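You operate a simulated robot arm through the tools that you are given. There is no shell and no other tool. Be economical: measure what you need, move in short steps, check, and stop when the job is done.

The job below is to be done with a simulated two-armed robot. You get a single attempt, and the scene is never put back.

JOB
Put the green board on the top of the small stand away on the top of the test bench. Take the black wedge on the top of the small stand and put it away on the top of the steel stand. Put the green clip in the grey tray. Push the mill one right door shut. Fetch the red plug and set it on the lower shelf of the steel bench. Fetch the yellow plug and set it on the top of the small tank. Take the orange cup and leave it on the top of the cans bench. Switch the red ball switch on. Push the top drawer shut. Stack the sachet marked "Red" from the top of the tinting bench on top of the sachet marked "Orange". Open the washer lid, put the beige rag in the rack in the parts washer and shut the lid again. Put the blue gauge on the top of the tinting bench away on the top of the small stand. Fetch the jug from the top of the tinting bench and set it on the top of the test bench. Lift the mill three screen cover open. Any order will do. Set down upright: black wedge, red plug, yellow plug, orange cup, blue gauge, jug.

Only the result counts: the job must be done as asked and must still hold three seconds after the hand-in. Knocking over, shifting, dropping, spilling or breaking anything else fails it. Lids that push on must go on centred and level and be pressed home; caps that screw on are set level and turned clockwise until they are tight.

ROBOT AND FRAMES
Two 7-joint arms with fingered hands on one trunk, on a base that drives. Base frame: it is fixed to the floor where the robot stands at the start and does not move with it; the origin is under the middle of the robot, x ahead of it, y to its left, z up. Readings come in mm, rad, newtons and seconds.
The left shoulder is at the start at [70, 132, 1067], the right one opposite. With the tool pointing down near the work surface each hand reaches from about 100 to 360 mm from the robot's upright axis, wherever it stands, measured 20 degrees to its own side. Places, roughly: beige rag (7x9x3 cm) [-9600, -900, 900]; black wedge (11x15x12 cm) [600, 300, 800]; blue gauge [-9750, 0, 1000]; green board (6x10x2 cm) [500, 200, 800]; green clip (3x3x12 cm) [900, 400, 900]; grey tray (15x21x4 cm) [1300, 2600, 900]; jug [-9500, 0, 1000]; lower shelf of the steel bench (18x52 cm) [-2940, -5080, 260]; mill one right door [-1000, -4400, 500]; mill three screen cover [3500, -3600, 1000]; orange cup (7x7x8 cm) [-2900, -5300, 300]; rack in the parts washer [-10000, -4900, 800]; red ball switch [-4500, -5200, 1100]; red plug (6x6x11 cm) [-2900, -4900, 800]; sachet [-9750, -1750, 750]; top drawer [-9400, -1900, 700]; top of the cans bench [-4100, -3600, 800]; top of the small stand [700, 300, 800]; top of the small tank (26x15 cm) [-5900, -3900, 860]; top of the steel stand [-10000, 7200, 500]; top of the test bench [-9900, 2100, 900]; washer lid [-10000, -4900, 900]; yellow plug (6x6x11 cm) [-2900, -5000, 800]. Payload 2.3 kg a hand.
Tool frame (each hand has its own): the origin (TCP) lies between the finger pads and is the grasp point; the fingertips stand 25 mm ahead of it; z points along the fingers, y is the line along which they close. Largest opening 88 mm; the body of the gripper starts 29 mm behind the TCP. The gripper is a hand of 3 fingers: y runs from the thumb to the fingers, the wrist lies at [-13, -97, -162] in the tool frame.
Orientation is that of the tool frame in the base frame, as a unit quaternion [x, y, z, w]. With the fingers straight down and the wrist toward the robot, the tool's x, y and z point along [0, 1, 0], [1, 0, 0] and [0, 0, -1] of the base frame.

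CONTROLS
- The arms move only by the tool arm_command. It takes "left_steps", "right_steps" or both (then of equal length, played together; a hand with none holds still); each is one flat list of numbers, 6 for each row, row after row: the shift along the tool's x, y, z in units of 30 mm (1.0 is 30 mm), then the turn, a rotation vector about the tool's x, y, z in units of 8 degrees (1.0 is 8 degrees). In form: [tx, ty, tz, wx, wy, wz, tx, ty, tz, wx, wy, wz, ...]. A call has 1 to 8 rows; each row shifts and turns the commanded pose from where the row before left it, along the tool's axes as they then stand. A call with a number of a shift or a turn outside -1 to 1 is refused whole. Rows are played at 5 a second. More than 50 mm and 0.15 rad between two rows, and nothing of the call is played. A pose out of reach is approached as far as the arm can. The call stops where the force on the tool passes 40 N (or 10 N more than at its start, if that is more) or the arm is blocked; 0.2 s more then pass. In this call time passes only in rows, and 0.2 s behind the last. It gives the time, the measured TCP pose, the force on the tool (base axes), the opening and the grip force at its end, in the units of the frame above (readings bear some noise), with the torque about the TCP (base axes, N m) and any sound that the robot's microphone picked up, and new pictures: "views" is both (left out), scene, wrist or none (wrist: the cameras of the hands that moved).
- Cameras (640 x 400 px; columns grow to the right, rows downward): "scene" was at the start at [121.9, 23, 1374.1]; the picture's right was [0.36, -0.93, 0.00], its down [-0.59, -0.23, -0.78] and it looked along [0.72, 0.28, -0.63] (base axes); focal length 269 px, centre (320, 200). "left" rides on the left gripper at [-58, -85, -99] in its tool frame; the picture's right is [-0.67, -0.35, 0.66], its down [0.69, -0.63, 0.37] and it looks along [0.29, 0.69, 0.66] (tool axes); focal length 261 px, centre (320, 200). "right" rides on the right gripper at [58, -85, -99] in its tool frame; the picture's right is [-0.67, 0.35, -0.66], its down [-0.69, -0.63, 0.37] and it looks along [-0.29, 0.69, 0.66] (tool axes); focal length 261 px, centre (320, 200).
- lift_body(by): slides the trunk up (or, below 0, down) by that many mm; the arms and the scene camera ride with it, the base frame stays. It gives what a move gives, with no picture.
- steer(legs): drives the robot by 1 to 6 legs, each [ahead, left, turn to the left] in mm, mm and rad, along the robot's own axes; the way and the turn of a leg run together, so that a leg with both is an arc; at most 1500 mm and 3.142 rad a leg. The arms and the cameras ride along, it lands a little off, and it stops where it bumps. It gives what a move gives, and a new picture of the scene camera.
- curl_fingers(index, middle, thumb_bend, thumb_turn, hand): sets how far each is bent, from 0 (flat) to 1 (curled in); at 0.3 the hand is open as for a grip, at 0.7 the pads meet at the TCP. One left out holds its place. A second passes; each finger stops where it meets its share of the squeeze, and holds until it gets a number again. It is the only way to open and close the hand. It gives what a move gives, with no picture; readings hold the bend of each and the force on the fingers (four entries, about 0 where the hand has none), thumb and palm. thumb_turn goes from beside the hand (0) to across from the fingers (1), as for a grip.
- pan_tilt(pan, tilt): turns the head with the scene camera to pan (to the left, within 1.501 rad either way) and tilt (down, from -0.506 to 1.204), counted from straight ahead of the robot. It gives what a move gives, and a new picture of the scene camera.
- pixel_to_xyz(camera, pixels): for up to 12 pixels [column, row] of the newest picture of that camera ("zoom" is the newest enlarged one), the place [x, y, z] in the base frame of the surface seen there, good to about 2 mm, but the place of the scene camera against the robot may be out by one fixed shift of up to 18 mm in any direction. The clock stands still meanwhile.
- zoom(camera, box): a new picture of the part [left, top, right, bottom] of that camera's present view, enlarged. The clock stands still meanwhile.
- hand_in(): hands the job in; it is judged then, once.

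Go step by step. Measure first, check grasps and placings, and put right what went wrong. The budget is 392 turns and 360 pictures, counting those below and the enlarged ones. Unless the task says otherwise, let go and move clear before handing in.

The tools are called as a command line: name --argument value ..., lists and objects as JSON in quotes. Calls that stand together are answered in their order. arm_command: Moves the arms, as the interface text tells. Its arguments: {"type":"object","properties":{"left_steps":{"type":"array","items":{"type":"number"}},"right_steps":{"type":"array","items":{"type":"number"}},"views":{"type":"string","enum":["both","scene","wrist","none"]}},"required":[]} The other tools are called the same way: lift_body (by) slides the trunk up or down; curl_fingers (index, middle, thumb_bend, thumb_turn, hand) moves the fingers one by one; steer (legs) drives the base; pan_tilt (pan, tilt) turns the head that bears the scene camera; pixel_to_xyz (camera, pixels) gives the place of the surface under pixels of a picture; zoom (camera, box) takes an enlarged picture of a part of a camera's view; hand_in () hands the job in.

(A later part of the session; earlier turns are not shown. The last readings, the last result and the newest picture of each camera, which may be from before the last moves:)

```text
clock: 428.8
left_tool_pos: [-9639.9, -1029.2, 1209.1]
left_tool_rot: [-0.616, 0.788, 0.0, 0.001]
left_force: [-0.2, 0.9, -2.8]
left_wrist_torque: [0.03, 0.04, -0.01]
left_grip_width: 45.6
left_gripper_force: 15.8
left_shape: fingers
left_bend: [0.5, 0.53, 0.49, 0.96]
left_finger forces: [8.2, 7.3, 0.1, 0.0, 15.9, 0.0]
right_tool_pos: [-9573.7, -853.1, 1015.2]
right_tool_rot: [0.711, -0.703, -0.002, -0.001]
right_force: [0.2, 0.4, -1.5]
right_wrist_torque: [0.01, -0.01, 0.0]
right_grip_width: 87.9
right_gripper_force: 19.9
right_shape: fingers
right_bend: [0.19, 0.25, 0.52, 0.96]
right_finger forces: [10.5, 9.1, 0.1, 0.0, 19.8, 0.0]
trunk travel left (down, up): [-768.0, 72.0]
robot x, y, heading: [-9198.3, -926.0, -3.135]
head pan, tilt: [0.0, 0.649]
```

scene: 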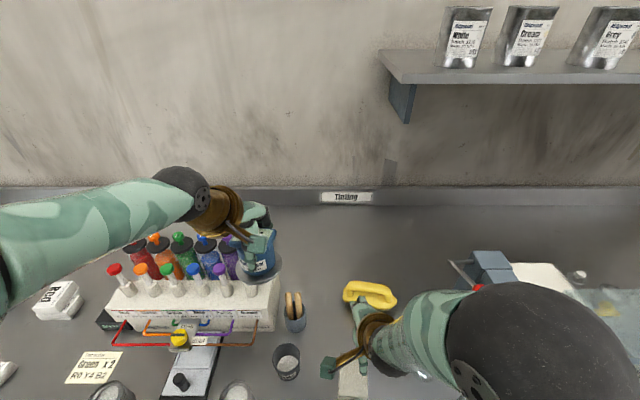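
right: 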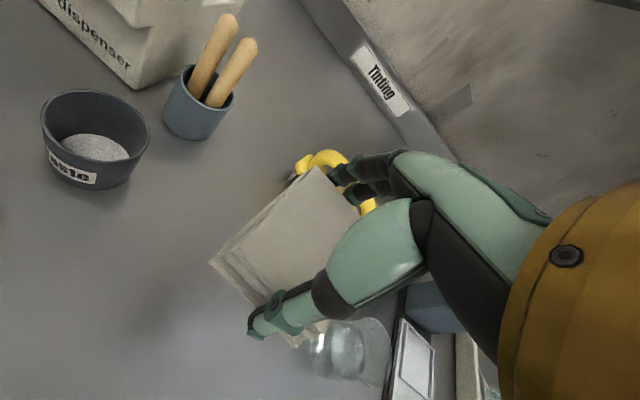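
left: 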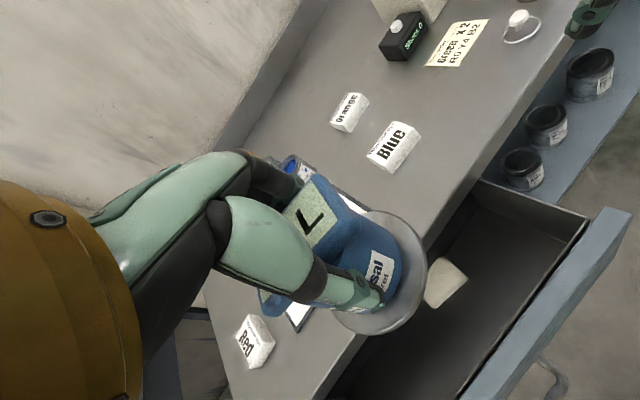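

Rag held. I back off and drive left toward the washer (y≈−4900), stopping short to look.

steer --legs '[[-400, 0, 0], [0, 1300, 0], [0, 1300, 0], [0, 700, 0]]'

pan_tilt --pan 0.4 --tilt 0.5

```text
clock: 447.1
left_tool_pos: [-9320.2, -4355.4, 1209.6]
left_tool_rot: [-0.599, 0.801, -0.001, 0.001]
left_force: [-0.8, -0.6, -2.8]
left_wrist_torque: [0.06, 0.01, 0.0]
left_grip_width: 45.2
left_gripper_force: 15.9
left_shape: fingers
left_bend: [0.5, 0.53, 0.49, 0.96]
left_finger forces: [8.2, 7.3, 0.1, 0.0, 15.7, 0.0]
right_tool_pos: [-9246.3, -4181.9, 1014.9]
right_tool_rot: [-0.695, 0.719, 0.003, 0.0]
right_force: [1.0, 0.6, -0.7]
right_wrist_torque: [-0.02, 0.01, 0.01]
right_grip_width: 88.2
right_gripper_force: 19.4
right_shape: fingers
right_bend: [0.19, 0.25, 0.52, 0.96]
right_finger forces: [10.3, 9.0, 0.0, 0.1, 19.8, 0.1]
trunk travel left (down, up): [-768.0, 72.0]
robot x, y, heading: [-8871.1, -4271.3, 3.102]
head pan, tilt: [0.0, 0.649]
```

scene: 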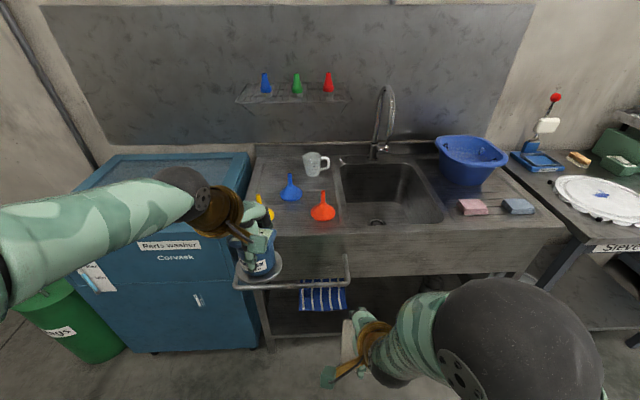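

```text
clock: 448.0
left_tool_pos: [-9320.8, -4356.1, 1210.0]
left_tool_rot: [-0.599, 0.801, 0.0, 0.001]
left_force: [-0.3, 0.5, -2.8]
left_wrist_torque: [0.0, 0.03, 0.0]
left_grip_width: 45.5
left_gripper_force: 16.0
left_shape: fingers
left_bend: [0.5, 0.53, 0.49, 0.96]
left_finger forces: [8.3, 7.3, 0.1, 0.0, 15.7, 0.0]
right_tool_pos: [-9246.3, -4182.3, 1014.1]
right_tool_rot: [-0.695, 0.719, 0.003, 0.0]
right_force: [-0.3, 0.5, -1.3]
right_wrist_torque: [0.01, -0.01, -0.03]
right_grip_width: 88.0
right_gripper_force: 19.6
right_shape: fingers
right_bend: [0.19, 0.25, 0.52, 0.96]
right_finger forces: [10.4, 9.0, 0.1, 0.0, 19.9, 0.0]
trunk travel left (down, up): [-768.0, 72.0]
robot x, y, heading: [-8870.6, -4269.4, 3.102]
head pan, tilt: [0.4, 0.499]
```

scene: 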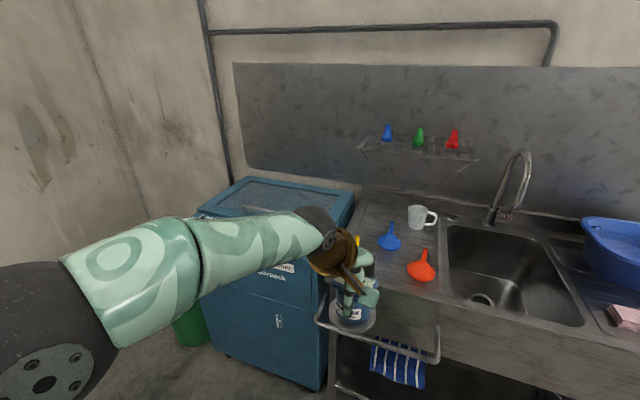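

The washer is the blue box left of the sink. I move in front of it to inspect the lid.

steer --legs '[[0, 0, 0.04], [0, 480, 0]]'

pan_tilt --pan 0.1 --tilt 0.7

```text
clock: 451.3
left_tool_pos: [-9323.4, -4842.6, 1208.4]
left_tool_rot: [-0.605, 0.796, -0.001, 0.0]
left_force: [0.5, -0.2, -1.9]
left_wrist_torque: [0.05, 0.0, 0.01]
left_grip_width: 45.2
left_gripper_force: 15.2
left_shape: fingers
left_bend: [0.5, 0.53, 0.49, 0.96]
left_finger forces: [8.3, 7.2, 0.0, 0.0, 15.7, 0.1]
right_tool_pos: [-9252.9, -4669.4, 1015.3]
right_tool_rot: [-0.701, 0.713, 0.002, -0.001]
right_force: [-0.3, 0.3, -0.6]
right_wrist_torque: [-0.01, 0.02, -0.01]
right_grip_width: 88.1
right_gripper_force: 19.7
right_shape: fingers
right_bend: [0.19, 0.25, 0.52, 0.96]
right_finger forces: [10.3, 9.0, 0.1, 0.0, 19.8, 0.0]
trunk travel left (down, up): [-768.0, 72.0]
robot x, y, heading: [-8878.5, -4751.9, 3.116]
head pan, tilt: [0.4, 0.499]
```

scene: 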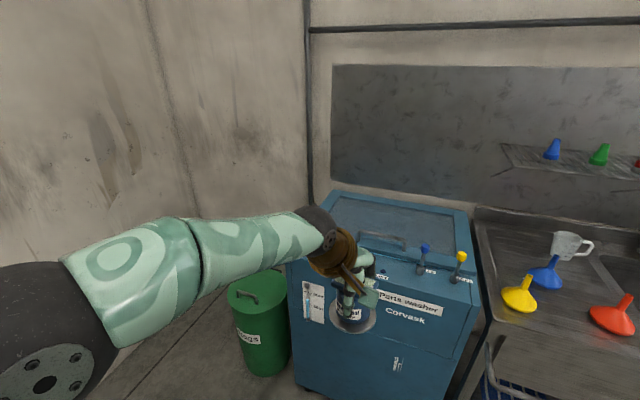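

```text
clock: 452.1
left_tool_pos: [-9323.1, -4844.2, 1209.5]
left_tool_rot: [-0.605, 0.796, 0.0, 0.0]
left_force: [-0.2, -0.4, -2.5]
left_wrist_torque: [0.01, 0.01, 0.0]
left_grip_width: 45.2
left_gripper_force: 15.2
left_shape: fingers
left_bend: [0.5, 0.53, 0.49, 0.96]
left_finger forces: [8.2, 7.2, 0.1, 0.0, 15.7, 0.0]
right_tool_pos: [-9253.1, -4670.7, 1015.2]
right_tool_rot: [-0.701, 0.713, 0.002, 0.0]
right_force: [0.3, -0.3, -1.1]
right_wrist_torque: [-0.05, -0.01, -0.01]
right_grip_width: 87.9
right_gripper_force: 19.8
right_shape: fingers
right_bend: [0.19, 0.25, 0.52, 0.96]
right_finger forces: [10.4, 9.0, 0.1, 0.0, 19.8, 0.0]
trunk travel left (down, up): [-768.0, 72.0]
robot x, y, heading: [-8874.9, -4752.5, 3.115]
head pan, tilt: [0.099, 0.7]
```

scene: 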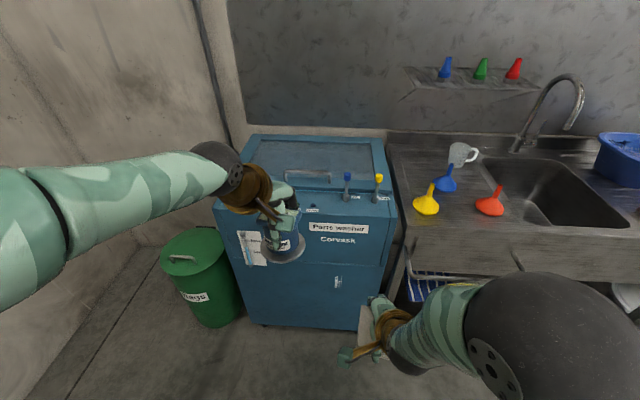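

The lid has a handle near (310,178); lever knobs blue/yellow sit right of it. I zoom and measure.

zoom --camera "scene" --box '[200, 120, 420, 280]'

pixel_to_xyz --camera "scene" --pixels '[[290, 176], [325, 177], [308, 178], [348, 178], [378, 180], [340, 192], [385, 145], [255, 145], [330, 212], [240, 195], [420, 160], [440, 240]]'

```text
2.50 times, centred on (310, 200) of scene
```

zoom: 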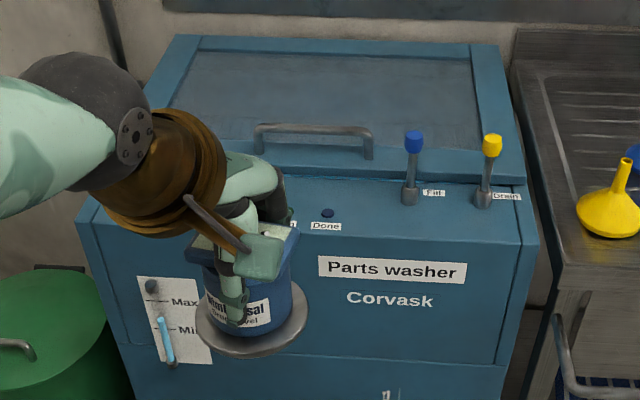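

```text
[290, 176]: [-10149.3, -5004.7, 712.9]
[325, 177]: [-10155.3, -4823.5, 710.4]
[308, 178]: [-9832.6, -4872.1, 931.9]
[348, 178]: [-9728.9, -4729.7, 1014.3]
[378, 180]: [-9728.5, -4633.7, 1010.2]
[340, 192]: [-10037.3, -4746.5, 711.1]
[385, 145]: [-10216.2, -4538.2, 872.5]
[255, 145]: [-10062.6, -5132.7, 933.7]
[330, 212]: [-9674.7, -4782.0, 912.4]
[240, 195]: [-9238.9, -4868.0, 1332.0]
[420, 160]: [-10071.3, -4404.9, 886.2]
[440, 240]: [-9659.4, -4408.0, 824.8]
```

I'd rather have both hands for the lid, so I'll park the gauge on the sink's drainboard. I drive over there and measure free spots.

steer --legs '[[0, 0, 0.026], [0, -370, 0], [300, 0, 0]]'

pan_tilt --pan 0.15 --tilt 0.95

```text
clock: 456.5
left_tool_pos: [-9624.8, -4486.1, 1210.1]
left_tool_rot: [-0.615, 0.789, 0.001, 0.001]
left_force: [0.2, 0.5, -3.1]
left_wrist_torque: [0.04, 0.0, -0.02]
left_grip_width: 45.5
left_gripper_force: 15.8
left_shape: fingers
left_bend: [0.5, 0.53, 0.49, 0.96]
left_finger forces: [8.4, 7.1, 0.1, 0.0, 15.7, 0.1]
right_tool_pos: [-9558.1, -4309.5, 1016.2]
right_tool_rot: [0.71, -0.704, -0.003, 0.001]
right_force: [-0.4, -0.1, -0.6]
right_wrist_torque: [0.01, 0.02, 0.01]
right_grip_width: 88.4
right_gripper_force: 19.6
right_shape: fingers
right_bend: [0.19, 0.25, 0.52, 0.96]
right_finger forces: [10.4, 9.0, 0.0, 0.0, 19.7, 0.0]
trunk travel left (down, up): [-768.0, 72.0]
robot x, y, heading: [-9182.6, -4382.9, -3.139]
head pan, tilt: [0.099, 0.7]
```

scene: 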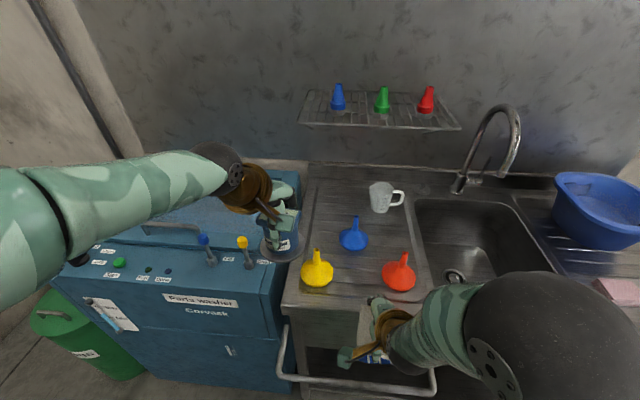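

```text
clock: 457.2
left_tool_pos: [-9628.4, -4486.7, 1208.4]
left_tool_rot: [-0.615, 0.788, 0.0, 0.001]
left_force: [-0.3, 0.4, -2.6]
left_wrist_torque: [0.02, 0.0, 0.02]
left_grip_width: 45.6
left_gripper_force: 15.8
left_shape: fingers
left_bend: [0.5, 0.53, 0.49, 0.96]
left_finger forces: [8.4, 7.2, 0.1, 0.0, 15.7, 0.0]
right_tool_pos: [-9560.2, -4309.8, 1014.5]
right_tool_rot: [0.709, -0.705, -0.002, 0.001]
right_force: [0.6, -0.3, -0.5]
right_wrist_torque: [0.02, 0.04, -0.03]
right_grip_width: 88.1
right_gripper_force: 19.2
right_shape: fingers
right_bend: [0.19, 0.25, 0.52, 0.96]
right_finger forces: [10.4, 9.0, 0.0, 0.1, 19.7, 0.0]
trunk travel left (down, up): [-768.0, 72.0]
robot x, y, heading: [-9182.5, -4383.1, -3.137]
head pan, tilt: [0.15, 0.949]
```

scene: 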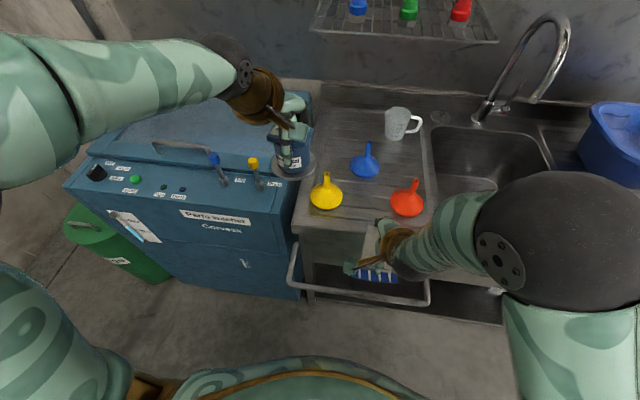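

pixel_to_xyz --camera "scene" --pixels '[[325, 200], [408, 205], [364, 170], [366, 210], [335, 155], [335, 130], [350, 225], [366, 195], [300, 210], [360, 275], [155, 145], [205, 150]]'

```text
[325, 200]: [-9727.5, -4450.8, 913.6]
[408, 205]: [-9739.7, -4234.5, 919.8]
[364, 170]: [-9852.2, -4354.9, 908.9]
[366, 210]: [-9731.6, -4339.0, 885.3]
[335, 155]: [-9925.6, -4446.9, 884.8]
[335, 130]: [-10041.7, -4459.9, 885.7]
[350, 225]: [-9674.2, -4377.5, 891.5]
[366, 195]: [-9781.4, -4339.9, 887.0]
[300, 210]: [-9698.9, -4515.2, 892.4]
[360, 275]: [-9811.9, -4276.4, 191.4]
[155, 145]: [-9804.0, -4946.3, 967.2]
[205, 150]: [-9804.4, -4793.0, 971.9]
```

Spot chosen: (−9745,−4342), z≈893, between the yellow and red funnels. I shift the base right 125 and in 105, then lower the gauge.

steer --legs '[[0, -125, 0], [105, 0, 0]]'

arm_command --left_steps '[-0.6, 0.1, 1, 0, 0, 0, 0, 0, 1, 0, 0, 0, 0, 0, 1, 0, 0, 0, 0, 0, 1, 0, 0, 0, 0, 0, 1, 0, 0, 0]' --views "both"

```text
clock: 459.3
left_tool_pos: [-9727.6, -4356.9, 1211.0]
left_tool_rot: [-0.614, 0.789, 0.001, -0.001]
left_force: [-0.1, 0.5, -2.5]
left_wrist_torque: [0.0, -0.01, 0.03]
left_grip_width: 45.5
left_gripper_force: 15.4
left_shape: fingers
left_bend: [0.5, 0.53, 0.49, 0.96]
left_finger forces: [8.4, 7.2, 0.0, 0.0, 15.8, 0.1]
right_tool_pos: [-9661.6, -4180.9, 1017.7]
right_tool_rot: [0.708, -0.706, -0.004, 0.002]
right_force: [-0.1, -0.3, -0.3]
right_wrist_torque: [0.03, 0.0, 0.0]
right_grip_width: 87.8
right_gripper_force: 19.6
right_shape: fingers
right_bend: [0.19, 0.25, 0.52, 0.96]
right_finger forces: [10.3, 9.0, 0.0, 0.0, 19.8, 0.0]
trunk travel left (down, up): [-768.0, 72.0]
robot x, y, heading: [-9287.8, -4254.8, 3.138]
head pan, tilt: [0.15, 0.949]
```

scene: 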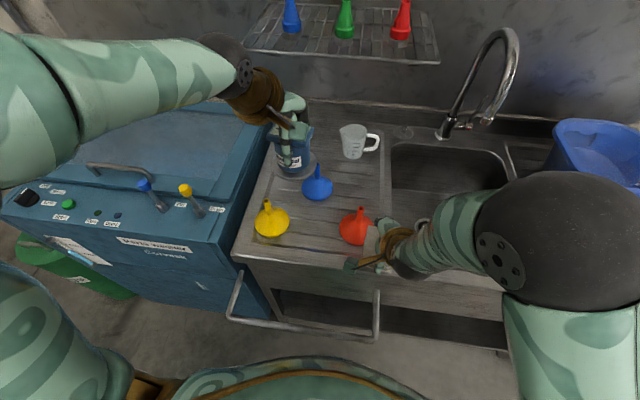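

```text
clock: 460.5
left_tool_pos: [-9732.3, -4339.8, 1057.9]
left_tool_rot: [-0.614, 0.79, 0.0, 0.001]
left_force: [0.1, 0.0, -2.8]
left_wrist_torque: [0.02, 0.01, 0.01]
left_grip_width: 45.2
left_gripper_force: 15.2
left_shape: fingers
left_bend: [0.5, 0.53, 0.49, 0.96]
left_finger forces: [8.2, 7.2, 0.0, 0.1, 15.5, 0.0]
right_tool_pos: [-9666.2, -4182.6, 1015.3]
right_tool_rot: [0.708, -0.706, -0.002, 0.001]
right_force: [0.0, 0.9, 0.0]
right_wrist_torque: [0.02, 0.02, 0.02]
right_grip_width: 87.7
right_gripper_force: 19.8
right_shape: fingers
right_bend: [0.19, 0.25, 0.52, 0.96]
right_finger forces: [10.4, 9.0, 0.1, 0.1, 19.8, 0.0]
trunk travel left (down, up): [-768.0, 72.0]
robot x, y, heading: [-9288.6, -4258.8, 3.138]
head pan, tilt: [0.15, 0.949]
```

scene: 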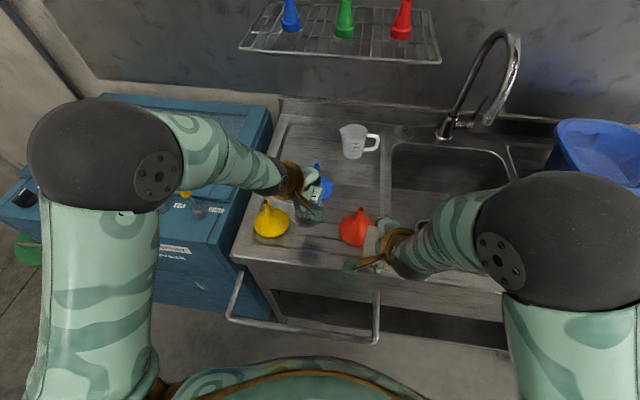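
left: 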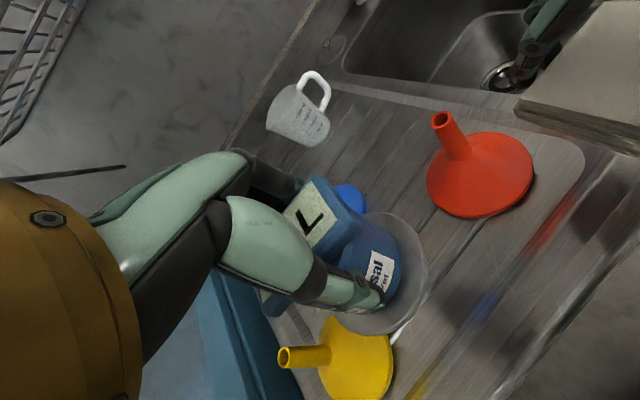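

pixel_to_xyz --camera "left" --pixels '[[440, 300], [430, 190], [385, 345], [400, 320], [530, 200], [445, 210], [470, 330]]'

```text
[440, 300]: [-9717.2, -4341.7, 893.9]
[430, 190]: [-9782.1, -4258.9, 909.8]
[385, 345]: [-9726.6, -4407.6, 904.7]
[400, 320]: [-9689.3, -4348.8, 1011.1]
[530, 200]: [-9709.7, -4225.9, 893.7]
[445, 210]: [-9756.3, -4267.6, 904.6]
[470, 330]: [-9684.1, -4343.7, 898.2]
```

Board height 894; clearances ≥30 mm on both sides. I lower the gauge and release it.

arm_command --left_steps '[0, 0.15, 0.9, 0, 0, 0, 0, 0.15, 0.9, 0, 0, 0, 0, 0, 0.8, 0, 0, 0, 0, 0, 0.4, 0, 0, 0, 0, 0, 0.2, 0, 0, 0]' --views "none"

```text
clock: 461.7
left_tool_pos: [-9737.1, -4336.8, 965.2]
left_tool_rot: [-0.613, 0.79, 0.002, -0.002]
left_force: [-1.1, 0.7, 8.1]
left_wrist_torque: [-0.01, 0.32, 0.01]
left_grip_width: 45.1
left_gripper_force: 17.4
left_shape: fingers
left_bend: [0.5, 0.53, 0.5, 0.96]
left_finger forces: [9.3, 8.5, 0.0, 0.0, 16.5, 0.0]
right_tool_pos: [-9662.7, -4181.7, 1016.1]
right_tool_rot: [0.707, -0.707, -0.003, 0.002]
right_force: [0.1, -0.5, 0.0]
right_wrist_torque: [0.01, 0.0, -0.02]
right_grip_width: 87.8
right_gripper_force: 19.6
right_shape: fingers
right_bend: [0.19, 0.25, 0.52, 0.96]
right_finger forces: [10.4, 8.9, 0.0, 0.1, 19.7, 0.0]
trunk travel left (down, up): [-768.0, 72.0]
robot x, y, heading: [-9286.2, -4258.7, 3.137]
head pan, tilt: [0.15, 0.949]
```

Contact (8 N). I release and rise, then check.

curl_fingers --hand "left" --index 0.3 --middle 0.3 --thumb_bend 0.3

arm_command --left_steps '[0, 0, -0.8, 0, 0, 0, 0, 0, -1, 0, 0, 0, 0, 0, -1, 0, 0, -0.6, 0, 0, -1, 0, 0, -0.6, 0, 0, -1, 0, 0, -0.6, 0, 0, -1, 0, 0, 0]' --views "wrist"

```text
clock: 462.7
left_tool_pos: [-9738.0, -4338.3, 962.6]
left_tool_rot: [-0.613, 0.79, 0.001, 0.001]
left_force: [0.4, 0.4, -0.3]
left_wrist_torque: [0.0, 0.02, 0.02]
left_grip_width: 84.3
left_gripper_force: 0.1
left_shape: fingers
left_bend: [0.3, 0.3, 0.3, 0.97]
left_finger forces: [0.1, 0.0, 0.1, 0.0, 0.0, 0.0]
right_tool_pos: [-9664.9, -4181.6, 1014.4]
right_tool_rot: [0.708, -0.706, -0.002, 0.001]
right_force: [-0.4, 0.1, -1.2]
right_wrist_torque: [-0.01, 0.02, 0.01]
right_grip_width: 87.7
right_gripper_force: 19.3
right_shape: fingers
right_bend: [0.19, 0.25, 0.52, 0.96]
right_finger forces: [10.4, 9.0, 0.0, 0.1, 19.8, 0.0]
trunk travel left (down, up): [-768.0, 72.0]
robot x, y, heading: [-9289.7, -4256.3, 3.141]
head pan, tilt: [0.15, 0.949]
```

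```text
clock: 464.1
left_tool_pos: [-9739.4, -4336.5, 1135.1]
left_tool_rot: [0.708, -0.706, -0.001, 0.0]
left_force: [-0.9, 0.5, 0.3]
left_wrist_torque: [-0.01, 0.03, -0.01]
left_grip_width: 84.6
left_gripper_force: 0.0
left_shape: fingers
left_bend: [0.3, 0.3, 0.3, 0.97]
left_finger forces: [0.0, 0.1, 0.1, 0.0, 0.1, 0.1]
right_tool_pos: [-9665.4, -4182.5, 1015.3]
right_tool_rot: [0.708, -0.707, -0.003, 0.002]
right_force: [-1.8, -0.9, 0.1]
right_wrist_torque: [-0.01, -0.01, -0.03]
right_grip_width: 87.5
right_gripper_force: 19.2
right_shape: fingers
right_bend: [0.19, 0.25, 0.52, 0.96]
right_finger forces: [10.4, 9.0, 0.0, 0.1, 19.8, 0.0]
trunk travel left (down, up): [-768.0, 72.0]
robot x, y, heading: [-9287.3, -4255.4, 3.141]
head pan, tilt: [0.15, 0.949]
```

left: 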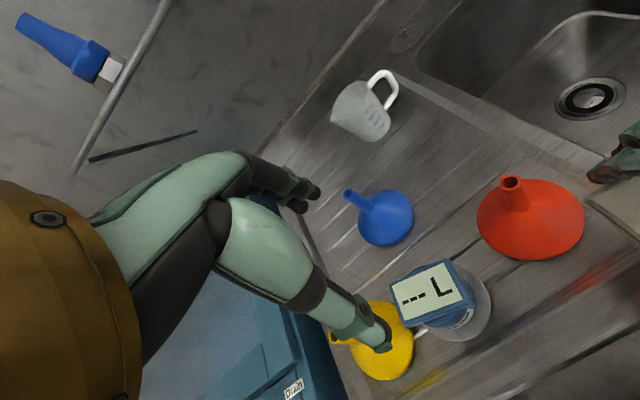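

Gauge parked safely. Now to the washer: handle bar from (−9804,−4946) to (−9804,−4793), z≈975. I raise both hands, back off and move in front of the lid.

arm_command --left_steps '[0, 0, -0.5, 0, 0, 0, 0, 0, 0, 0, 0, 0, 0, 0, 0, 0, 0, 0]' --right_steps '[0, 0, -1, 0, 0, 0, 0, 0, -1, 0, 0, 0, 0, 0, -0.7, 0, 0, 0]' --views "none"

lift_body --by 70

steer --legs '[[-280, 0, 0], [0, 540, 0], [330, 0, 0]]'

arm_command --left_steps '[0, 0, 0.5, 0, 0, 0]' --views "wrist"

```text
clock: 464.9
left_tool_pos: [-9740.0, -4337.0, 1150.7]
left_tool_rot: [0.708, -0.706, 0.0, 0.0]
left_force: [-0.7, -0.3, 0.2]
left_wrist_torque: [-0.03, -0.03, 0.01]
left_grip_width: 84.5
left_gripper_force: 0.1
left_shape: fingers
left_bend: [0.3, 0.3, 0.3, 0.97]
left_finger forces: [0.0, 0.0, 0.0, 0.0, 0.0, 0.0]
right_tool_pos: [-9662.5, -4182.1, 1095.9]
right_tool_rot: [0.709, -0.706, -0.003, -0.001]
right_force: [0.2, 0.5, -1.1]
right_wrist_torque: [0.02, 0.01, -0.01]
right_grip_width: 87.5
right_gripper_force: 19.4
right_shape: fingers
right_bend: [0.19, 0.25, 0.53, 0.96]
right_finger forces: [10.0, 8.9, 0.1, 0.0, 19.7, 0.0]
trunk travel left (down, up): [-768.0, 72.0]
robot x, y, heading: [-9287.0, -4254.9, 3.138]
head pan, tilt: [0.15, 0.949]
```

```text
clock: 465.9
left_tool_pos: [-9740.1, -4337.8, 1220.6]
left_tool_rot: [0.707, -0.707, -0.002, -0.001]
left_force: [0.8, -0.1, 0.4]
left_wrist_torque: [-0.03, 0.0, -0.01]
left_grip_width: 84.5
left_gripper_force: 0.0
left_shape: fingers
left_bend: [0.3, 0.3, 0.3, 0.97]
left_finger forces: [0.0, 0.0, 0.0, 0.0, 0.0, 0.0]
right_tool_pos: [-9663.2, -4182.6, 1166.2]
right_tool_rot: [0.707, -0.707, -0.003, 0.0]
right_force: [0.2, -0.4, -1.3]
right_wrist_torque: [-0.05, 0.02, 0.03]
right_grip_width: 87.9
right_gripper_force: 19.2
right_shape: fingers
right_bend: [0.19, 0.25, 0.53, 0.96]
right_finger forces: [10.0, 8.9, 0.0, 0.0, 19.6, 0.0]
trunk travel left (down, up): [-838.0, 2.0]
robot x, y, heading: [-9287.8, -4258.9, 3.141]
head pan, tilt: [0.15, 0.949]
```

```text
clock: 472.4
left_tool_pos: [-9796.7, -4870.7, 1222.7]
left_tool_rot: [0.711, -0.703, -0.001, -0.001]
left_force: [-0.4, -0.4, -0.1]
left_wrist_torque: [0.01, 0.01, -0.03]
left_grip_width: 84.6
left_gripper_force: 0.0
left_shape: fingers
left_bend: [0.3, 0.3, 0.3, 0.97]
left_finger forces: [0.1, 0.0, 0.0, 0.0, 0.0, 0.0]
right_tool_pos: [-9719.8, -4715.2, 1168.0]
right_tool_rot: [0.711, -0.703, -0.004, 0.002]
right_force: [-0.7, -0.8, -0.3]
right_wrist_torque: [0.02, 0.04, -0.05]
right_grip_width: 87.7
right_gripper_force: 19.2
right_shape: fingers
right_bend: [0.19, 0.25, 0.53, 0.96]
right_finger forces: [10.0, 8.9, 0.0, 0.0, 19.5, 0.1]
trunk travel left (down, up): [-838.0, 2.0]
robot x, y, heading: [-9350.4, -4786.1, -3.136]
head pan, tilt: [0.15, 0.949]
```

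scene: 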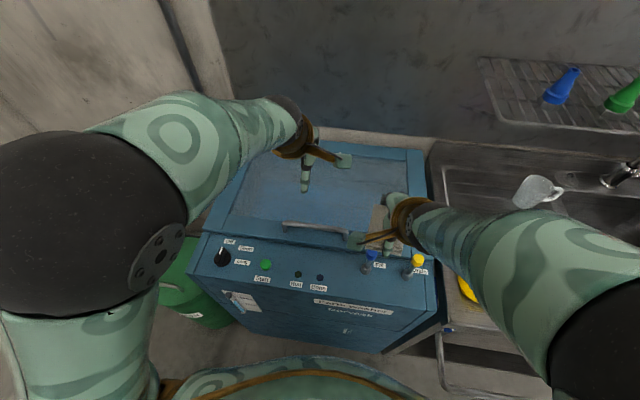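

```text
clock: 472.8
left_tool_pos: [-9799.6, -4869.9, 1205.9]
left_tool_rot: [0.711, -0.704, 0.0, -0.001]
left_force: [0.5, 0.2, -0.3]
left_wrist_torque: [0.01, 0.0, -0.01]
left_grip_width: 84.4
left_gripper_force: 0.1
left_shape: fingers
left_bend: [0.3, 0.3, 0.3, 0.97]
left_finger forces: [0.1, 0.0, 0.0, 0.1, 0.0, 0.0]
right_tool_pos: [-9724.4, -4715.1, 1166.4]
right_tool_rot: [0.712, -0.703, -0.003, -0.001]
right_force: [-0.5, 0.3, 0.4]
right_wrist_torque: [0.02, 0.02, -0.01]
right_grip_width: 87.5
right_gripper_force: 19.2
right_shape: fingers
right_bend: [0.19, 0.25, 0.53, 0.96]
right_finger forces: [10.0, 8.9, 0.0, 0.0, 19.6, 0.1]
trunk travel left (down, up): [-838.0, 2.0]
robot x, y, heading: [-9346.7, -4786.6, -3.126]
head pan, tilt: [0.15, 0.949]
```

left: 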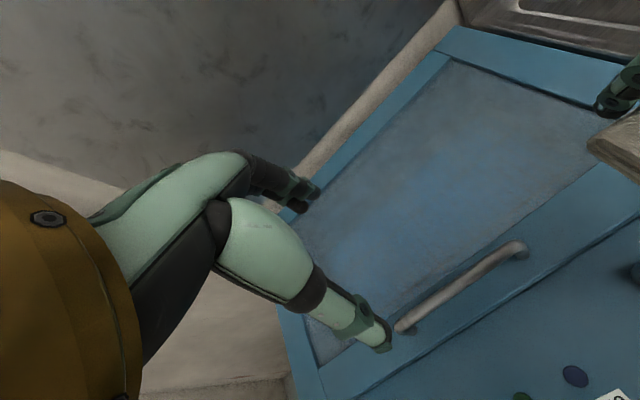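

The handle shows clearly (400,325)–(520,248). I measure it and the lid.

pixel_to_xyz --camera "left" --pixels '[[402, 322], [455, 288], [510, 250], [460, 305], [450, 262], [420, 260], [340, 385], [445, 35], [300, 220], [600, 230]]'

```text
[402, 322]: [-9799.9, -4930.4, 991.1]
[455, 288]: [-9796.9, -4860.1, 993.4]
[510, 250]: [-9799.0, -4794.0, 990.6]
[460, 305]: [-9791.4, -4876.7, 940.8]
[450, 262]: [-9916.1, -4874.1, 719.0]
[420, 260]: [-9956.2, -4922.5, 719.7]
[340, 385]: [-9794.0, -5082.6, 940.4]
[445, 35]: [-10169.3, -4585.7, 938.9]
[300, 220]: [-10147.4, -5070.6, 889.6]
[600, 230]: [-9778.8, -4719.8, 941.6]
```

Bar centre ≈(−9800,−4862,986), lid 941. I descend onto the bar and close.

arm_command --left_steps '[0, 0, 1, 0, 0, 0, 0, 0, 1, 0, 0, 0, 0, 0, 1, 0, 0, 0, 0, 0, 1, 0, 0, 0, 0, 0, 1, 0, 0, 0, 0, 0, 1, 0, 0, 0, 0, 0, 1, 0, 0, 0, 0, 0, 0.4, 0, 0, 0]' --views "wrist"

```text
clock: 474.6
left_tool_pos: [-9799.3, -4871.3, 983.2]
left_tool_rot: [0.711, -0.704, 0.0, -0.001]
left_force: [0.3, 0.0, 0.1]
left_wrist_torque: [0.01, 0.01, 0.0]
left_grip_width: 84.7
left_gripper_force: 0.1
left_shape: fingers
left_bend: [0.3, 0.3, 0.3, 0.97]
left_finger forces: [0.1, 0.1, 0.0, 0.1, 0.1, 0.0]
right_tool_pos: [-9723.8, -4715.4, 1166.0]
right_tool_rot: [0.711, -0.703, -0.002, 0.001]
right_force: [0.2, 0.0, 0.1]
right_wrist_torque: [-0.02, -0.01, 0.01]
right_grip_width: 87.5
right_gripper_force: 19.2
right_shape: fingers
right_bend: [0.19, 0.25, 0.53, 0.96]
right_finger forces: [10.0, 8.9, 0.1, 0.0, 19.7, 0.1]
trunk travel left (down, up): [-838.0, 2.0]
robot x, y, heading: [-9344.8, -4787.0, -3.134]
head pan, tilt: [0.15, 0.949]
```

left: 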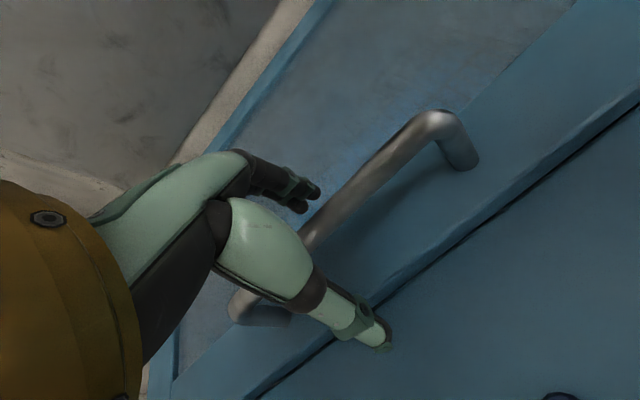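

Good straddle. I close on the bar and lift along the hinge arc to about 22°.

curl_fingers --hand "left" --index 0.8 --middle 0.8 --thumb_bend 0.8

arm_command --left_steps '[0, 0.1, -0.95, 0, 0, 0, 0, 0.2, -0.95, 0, 0, 0, 0, 0.32, -0.95, 0, 0, 0, 0, 0.42, -0.95, 0, 0, 0, 0, 0.5, -0.9, 0, 0, 0]' --views "both"

```text
clock: 475.6
left_tool_pos: [-9801.3, -4872.0, 983.1]
left_tool_rot: [0.71, -0.704, 0.001, -0.001]
left_force: [-1.5, -0.5, -3.0]
left_wrist_torque: [0.0, -0.02, -0.05]
left_grip_width: 0.0
left_gripper_force: 1.8
left_shape: fingers
left_bend: [0.76, 0.79, 0.74, 0.97]
left_finger forces: [0.1, 2.7, 0.0, 0.0, 0.1, 0.0]
right_tool_pos: [-9724.5, -4716.0, 1165.9]
right_tool_rot: [0.711, -0.703, -0.002, 0.0]
right_force: [-0.1, -0.8, 0.1]
right_wrist_torque: [0.01, 0.0, 0.02]
right_grip_width: 87.7
right_gripper_force: 19.2
right_shape: fingers
right_bend: [0.19, 0.25, 0.53, 0.96]
right_finger forces: [10.1, 8.8, 0.1, 0.0, 19.5, 0.0]
trunk travel left (down, up): [-838.0, 2.0]
robot x, y, heading: [-9348.0, -4790.0, -3.135]
head pan, tilt: [0.15, 0.949]
```

```text
clock: 476.8
left_tool_pos: [-9848.6, -4870.7, 1124.0]
left_tool_rot: [0.71, -0.704, 0.002, -0.001]
left_force: [-4.7, 0.2, -3.6]
left_wrist_torque: [0.04, -0.06, -0.03]
left_grip_width: 0.0
left_gripper_force: 3.0
left_shape: fingers
left_bend: [0.76, 0.79, 0.74, 0.97]
left_finger forces: [0.7, 5.2, 0.0, 0.0, 0.0, 0.0]
right_tool_pos: [-9726.5, -4714.6, 1165.9]
right_tool_rot: [0.711, -0.703, -0.001, -0.001]
right_force: [0.3, 0.3, -1.0]
right_wrist_torque: [-0.02, 0.0, 0.04]
right_grip_width: 87.2
right_gripper_force: 18.7
right_shape: fingers
right_bend: [0.19, 0.25, 0.53, 0.96]
right_finger forces: [10.0, 8.9, 0.0, 0.0, 19.6, 0.0]
trunk travel left (down, up): [-838.0, 2.0]
robot x, y, heading: [-9350.4, -4792.9, -3.135]
head pan, tilt: [0.15, 0.949]
```

scene: 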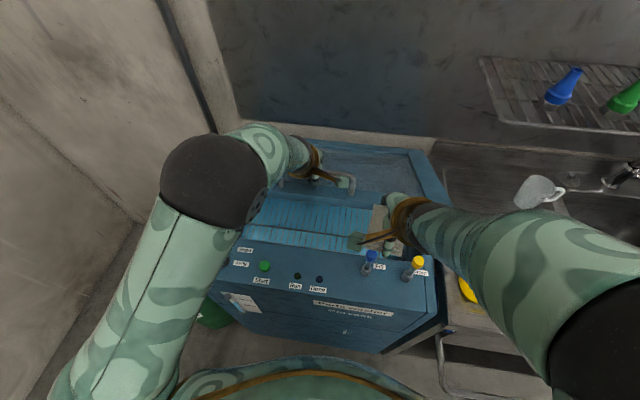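
left: 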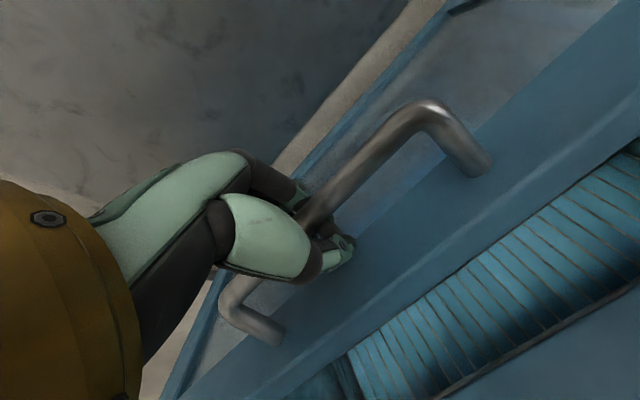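

The lid is rising easily and the slatted rack is visible below. I continue along the arc.

arm_command --left_steps '[0, 0.6, -0.92, 0, 0, 0, 0, 0.66, -0.9, 0, 0, 0, 0, 0.72, -0.82, 0, 0, 0, 0, 0.78, -0.75, 0, 0, 0]' --views "wrist"

```text
clock: 477.8
left_tool_pos: [-9937.9, -4870.9, 1221.0]
left_tool_rot: [0.711, -0.704, 0.006, -0.005]
left_force: [-8.3, 3.1, -12.6]
left_wrist_torque: [0.07, -0.22, -0.09]
left_grip_width: 0.0
left_gripper_force: 8.0
left_shape: fingers
left_bend: [0.77, 0.79, 0.75, 0.97]
left_finger forces: [4.5, 10.5, 0.0, 0.0, 0.0, 0.0]
right_tool_pos: [-9731.1, -4714.8, 1164.2]
right_tool_rot: [0.71, -0.704, 0.002, -0.003]
right_force: [-0.2, 0.4, -1.0]
right_wrist_torque: [0.0, -0.04, -0.01]
right_grip_width: 87.5
right_gripper_force: 19.5
right_shape: fingers
right_bend: [0.19, 0.25, 0.53, 0.96]
right_finger forces: [9.9, 8.8, 0.0, 0.0, 19.5, 0.0]
trunk travel left (down, up): [-838.0, 2.0]
robot x, y, heading: [-9347.4, -4787.5, -3.137]
head pan, tilt: [0.15, 0.949]
```

left: 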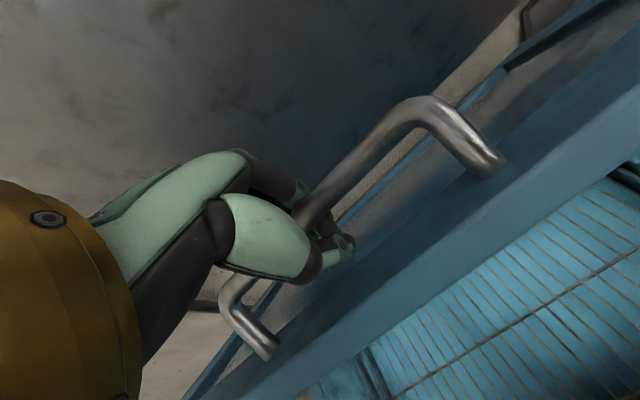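

Lid at ~42°. I test whether it stays by itself: lowering the hand ~10 mm back along the arc should make the load vanish if it does.

arm_command --left_steps '[0, -0.2, 0.25, 0, 0, 0]' --views "none"

arm_command --left_steps '[0, -0.2, 0.25, 0, 0, 0]' --views "wrist"

```text
clock: 478.2
left_tool_pos: [-9929.1, -4871.5, 1214.3]
left_tool_rot: [0.711, -0.703, 0.003, -0.003]
left_force: [-9.4, 2.2, -11.4]
left_wrist_torque: [0.05, -0.2, -0.07]
left_grip_width: 0.1
left_gripper_force: 7.1
left_shape: fingers
left_bend: [0.78, 0.79, 0.75, 0.97]
left_finger forces: [4.1, 9.8, 0.1, 0.1, 0.1, 0.0]
right_tool_pos: [-9732.0, -4714.2, 1163.7]
right_tool_rot: [0.711, -0.703, 0.001, -0.002]
right_force: [-0.9, -0.1, -0.7]
right_wrist_torque: [0.01, 0.01, -0.01]
right_grip_width: 87.7
right_gripper_force: 19.3
right_shape: fingers
right_bend: [0.19, 0.25, 0.53, 0.96]
right_finger forces: [9.9, 8.8, 0.1, 0.1, 19.6, 0.1]
trunk travel left (down, up): [-838.0, 2.0]
robot x, y, heading: [-9344.3, -4788.7, -3.136]
head pan, tilt: [0.15, 0.949]
```

```text
clock: 478.6
left_tool_pos: [-9922.8, -4872.4, 1208.6]
left_tool_rot: [0.711, -0.703, 0.002, -0.002]
left_force: [-6.6, 2.9, -7.6]
left_wrist_torque: [0.07, -0.12, -0.06]
left_grip_width: 0.0
left_gripper_force: 5.1
left_shape: fingers
left_bend: [0.78, 0.79, 0.75, 0.97]
left_finger forces: [2.3, 8.1, 0.0, 0.1, 0.0, 0.0]
right_tool_pos: [-9729.8, -4714.6, 1164.2]
right_tool_rot: [0.711, -0.703, 0.0, -0.001]
right_force: [-0.5, 0.5, -0.3]
right_wrist_torque: [-0.03, 0.01, 0.01]
right_grip_width: 87.4
right_gripper_force: 19.4
right_shape: fingers
right_bend: [0.19, 0.25, 0.53, 0.96]
right_finger forces: [9.9, 8.8, 0.0, 0.0, 19.6, 0.0]
trunk travel left (down, up): [-838.0, 2.0]
robot x, y, heading: [-9347.6, -4787.3, -3.134]
head pan, tilt: [0.15, 0.949]
```

left: 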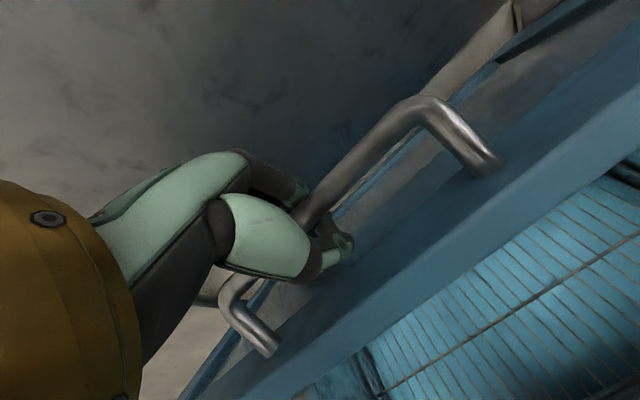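

The load is purely radial (my arc mismatch); tangentially ≈0, so the lid seems to hold itself. I relax the radial pull, then open the hand gently.

arm_command --left_steps '[0, 0.15, 0.17, 0, 0, 0]' --views "none"

curl_fingers --hand "left" --index 0.55 --middle 0.55 --thumb_bend 0.5

curl_fingers --hand "left" --index 0.25 --middle 0.25 --thumb_bend 0.25

arm_command --left_steps '[0, 0, -0.1, 0, 0, 0]' --views "wrist"

```text
clock: 479.0
left_tool_pos: [-9922.4, -4871.9, 1206.2]
left_tool_rot: [0.711, -0.703, 0.0, -0.001]
left_force: [-3.8, 1.4, -3.2]
left_wrist_torque: [0.0, -0.03, -0.07]
left_grip_width: 0.1
left_gripper_force: 2.5
left_shape: fingers
left_bend: [0.78, 0.79, 0.75, 0.97]
left_finger forces: [0.0, 4.4, 0.0, 0.0, 0.0, 0.1]
right_tool_pos: [-9724.4, -4716.3, 1166.0]
right_tool_rot: [0.711, -0.703, -0.002, 0.001]
right_force: [-0.6, 0.0, 0.3]
right_wrist_torque: [0.02, 0.04, 0.01]
right_grip_width: 87.5
right_gripper_force: 18.6
right_shape: fingers
right_bend: [0.19, 0.25, 0.53, 0.96]
right_finger forces: [9.9, 8.9, 0.1, 0.0, 19.6, 0.1]
trunk travel left (down, up): [-838.0, 2.0]
robot x, y, heading: [-9346.4, -4786.0, -3.132]
head pan, tilt: [0.15, 0.949]
```

```text
clock: 480.0
left_tool_pos: [-9921.3, -4871.7, 1206.9]
left_tool_rot: [0.711, -0.703, -0.001, -0.001]
left_force: [-1.7, 0.3, 0.9]
left_wrist_torque: [0.0, -0.01, -0.02]
left_grip_width: 34.9
left_gripper_force: 0.5
left_shape: fingers
left_bend: [0.55, 0.55, 0.51, 0.98]
left_finger forces: [0.1, 0.0, 0.1, 0.0, 1.3, 0.0]
right_tool_pos: [-9724.2, -4715.3, 1166.0]
right_tool_rot: [0.711, -0.703, -0.002, 0.0]
right_force: [0.4, 0.6, -1.0]
right_wrist_torque: [-0.02, 0.01, 0.02]
right_grip_width: 87.4
right_gripper_force: 19.1
right_shape: fingers
right_bend: [0.19, 0.25, 0.53, 0.96]
right_finger forces: [10.0, 8.8, 0.0, 0.0, 19.6, 0.1]
trunk travel left (down, up): [-838.0, 2.0]
robot x, y, heading: [-9347.4, -4783.5, -3.133]
head pan, tilt: [0.15, 0.949]
```

```text
clock: 481.0
left_tool_pos: [-9920.7, -4872.2, 1206.5]
left_tool_rot: [0.711, -0.703, 0.0, -0.001]
left_force: [0.3, -0.1, 0.2]
left_wrist_torque: [-0.02, -0.01, 0.02]
left_grip_width: 93.7
left_gripper_force: 0.1
left_shape: fingers
left_bend: [0.25, 0.25, 0.25, 0.98]
left_finger forces: [0.1, 0.0, 0.0, 0.1, 0.0, 0.0]
right_tool_pos: [-9723.8, -4715.3, 1166.8]
right_tool_rot: [0.711, -0.703, -0.003, 0.0]
right_force: [-1.5, 0.8, 0.4]
right_wrist_torque: [0.01, -0.03, 0.01]
right_grip_width: 87.6
right_gripper_force: 18.9
right_shape: fingers
right_bend: [0.19, 0.25, 0.53, 0.96]
right_finger forces: [9.9, 8.8, 0.0, 0.1, 19.7, 0.0]
trunk travel left (down, up): [-838.0, 2.0]
robot x, y, heading: [-9351.0, -4784.6, -3.135]
head pan, tilt: [0.15, 0.949]
```

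```text
clock: 481.4
left_tool_pos: [-9921.2, -4873.0, 1210.7]
left_tool_rot: [0.711, -0.703, -0.001, 0.0]
left_force: [0.1, 0.6, 0.5]
left_wrist_torque: [0.0, -0.01, 0.0]
left_grip_width: 94.1
left_gripper_force: 0.0
left_shape: fingers
left_bend: [0.25, 0.25, 0.25, 0.98]
left_finger forces: [0.0, 0.0, 0.0, 0.1, 0.0, 0.1]
right_tool_pos: [-9723.6, -4715.9, 1165.7]
right_tool_rot: [0.711, -0.703, -0.002, -0.001]
right_force: [0.0, 0.6, -1.1]
right_wrist_torque: [-0.01, -0.03, -0.02]
right_grip_width: 87.4
right_gripper_force: 18.9
right_shape: fingers
right_bend: [0.19, 0.25, 0.53, 0.96]
right_finger forces: [9.9, 8.7, 0.0, 0.0, 19.6, 0.0]
trunk travel left (down, up): [-838.0, 2.0]
robot x, y, heading: [-9347.1, -4783.8, -3.134]
head pan, tilt: [0.15, 0.949]
```

left: 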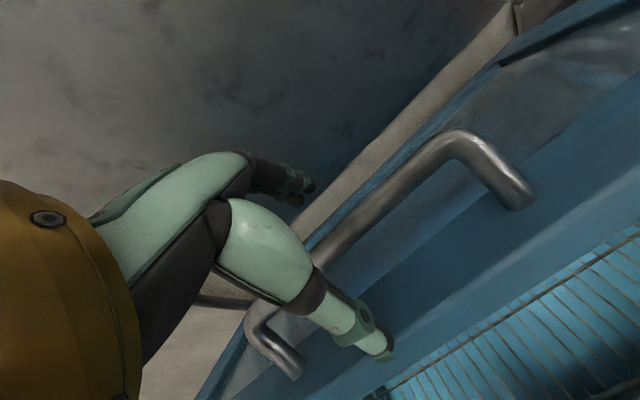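

The lid holds itself open. I withdraw the left hand up and back, and look at the scene.

arm_command --left_steps '[0, 0, -0.9, 0, 0, 0, 0, 0, -0.9, 0, 0, 0, 0, -0.8, -0.3, 0, 0, 0, 0, -1, 0, 0, 0, 0, 0, -1, 0, 0, 0, 0, 0, -1, 0, 0, 0, 0, 0, -1, 0, 0, 0, 0, 0, -1, 0, 0, 0, 0]' --views "scene"

pixel_to_xyz --camera "scene" --pixels '[[60, 150], [100, 100], [40, 250], [190, 300], [300, 190], [300, 220], [340, 160], [250, 230], [380, 190], [370, 255], [222, 258], [300, 240]]'

```text
clock: 483.2
left_tool_pos: [-9744.9, -4873.2, 1274.8]
left_tool_rot: [0.71, -0.704, -0.001, -0.003]
left_force: [0.1, -0.4, 0.3]
left_wrist_torque: [0.02, 0.01, -0.02]
left_grip_width: 94.2
left_gripper_force: 0.0
left_shape: fingers
left_bend: [0.25, 0.25, 0.25, 0.98]
left_finger forces: [0.0, 0.0, 0.1, 0.0, 0.1, 0.0]
right_tool_pos: [-9723.1, -4718.0, 1167.6]
right_tool_rot: [0.712, -0.702, -0.003, -0.001]
right_force: [-0.3, -0.1, -0.7]
right_wrist_torque: [0.02, 0.03, 0.01]
right_grip_width: 87.6
right_gripper_force: 19.4
right_shape: fingers
right_bend: [0.19, 0.25, 0.53, 0.96]
right_finger forces: [9.9, 8.8, 0.0, 0.0, 19.6, 0.0]
trunk travel left (down, up): [-838.0, 2.0]
robot x, y, heading: [-9349.4, -4785.7, -3.134]
head pan, tilt: [0.15, 0.949]
```

scene: 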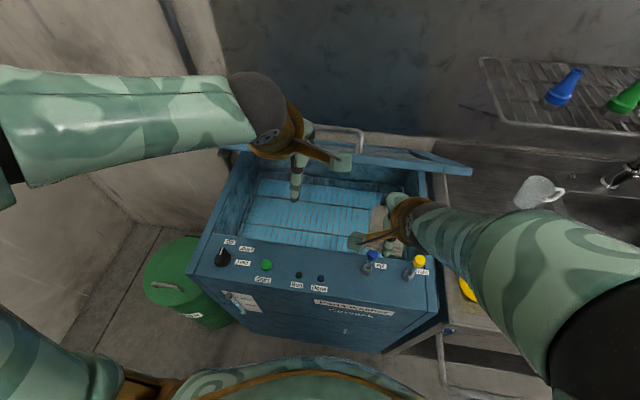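

```text
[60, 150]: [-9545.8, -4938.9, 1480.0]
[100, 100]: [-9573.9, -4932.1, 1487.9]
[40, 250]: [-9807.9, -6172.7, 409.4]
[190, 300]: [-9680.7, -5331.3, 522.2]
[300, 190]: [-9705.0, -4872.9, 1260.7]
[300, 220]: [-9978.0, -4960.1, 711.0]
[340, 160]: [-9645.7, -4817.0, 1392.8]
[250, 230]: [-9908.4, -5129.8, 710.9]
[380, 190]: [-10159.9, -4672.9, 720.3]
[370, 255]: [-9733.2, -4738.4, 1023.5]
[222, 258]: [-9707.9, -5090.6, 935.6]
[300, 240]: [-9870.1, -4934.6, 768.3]
```

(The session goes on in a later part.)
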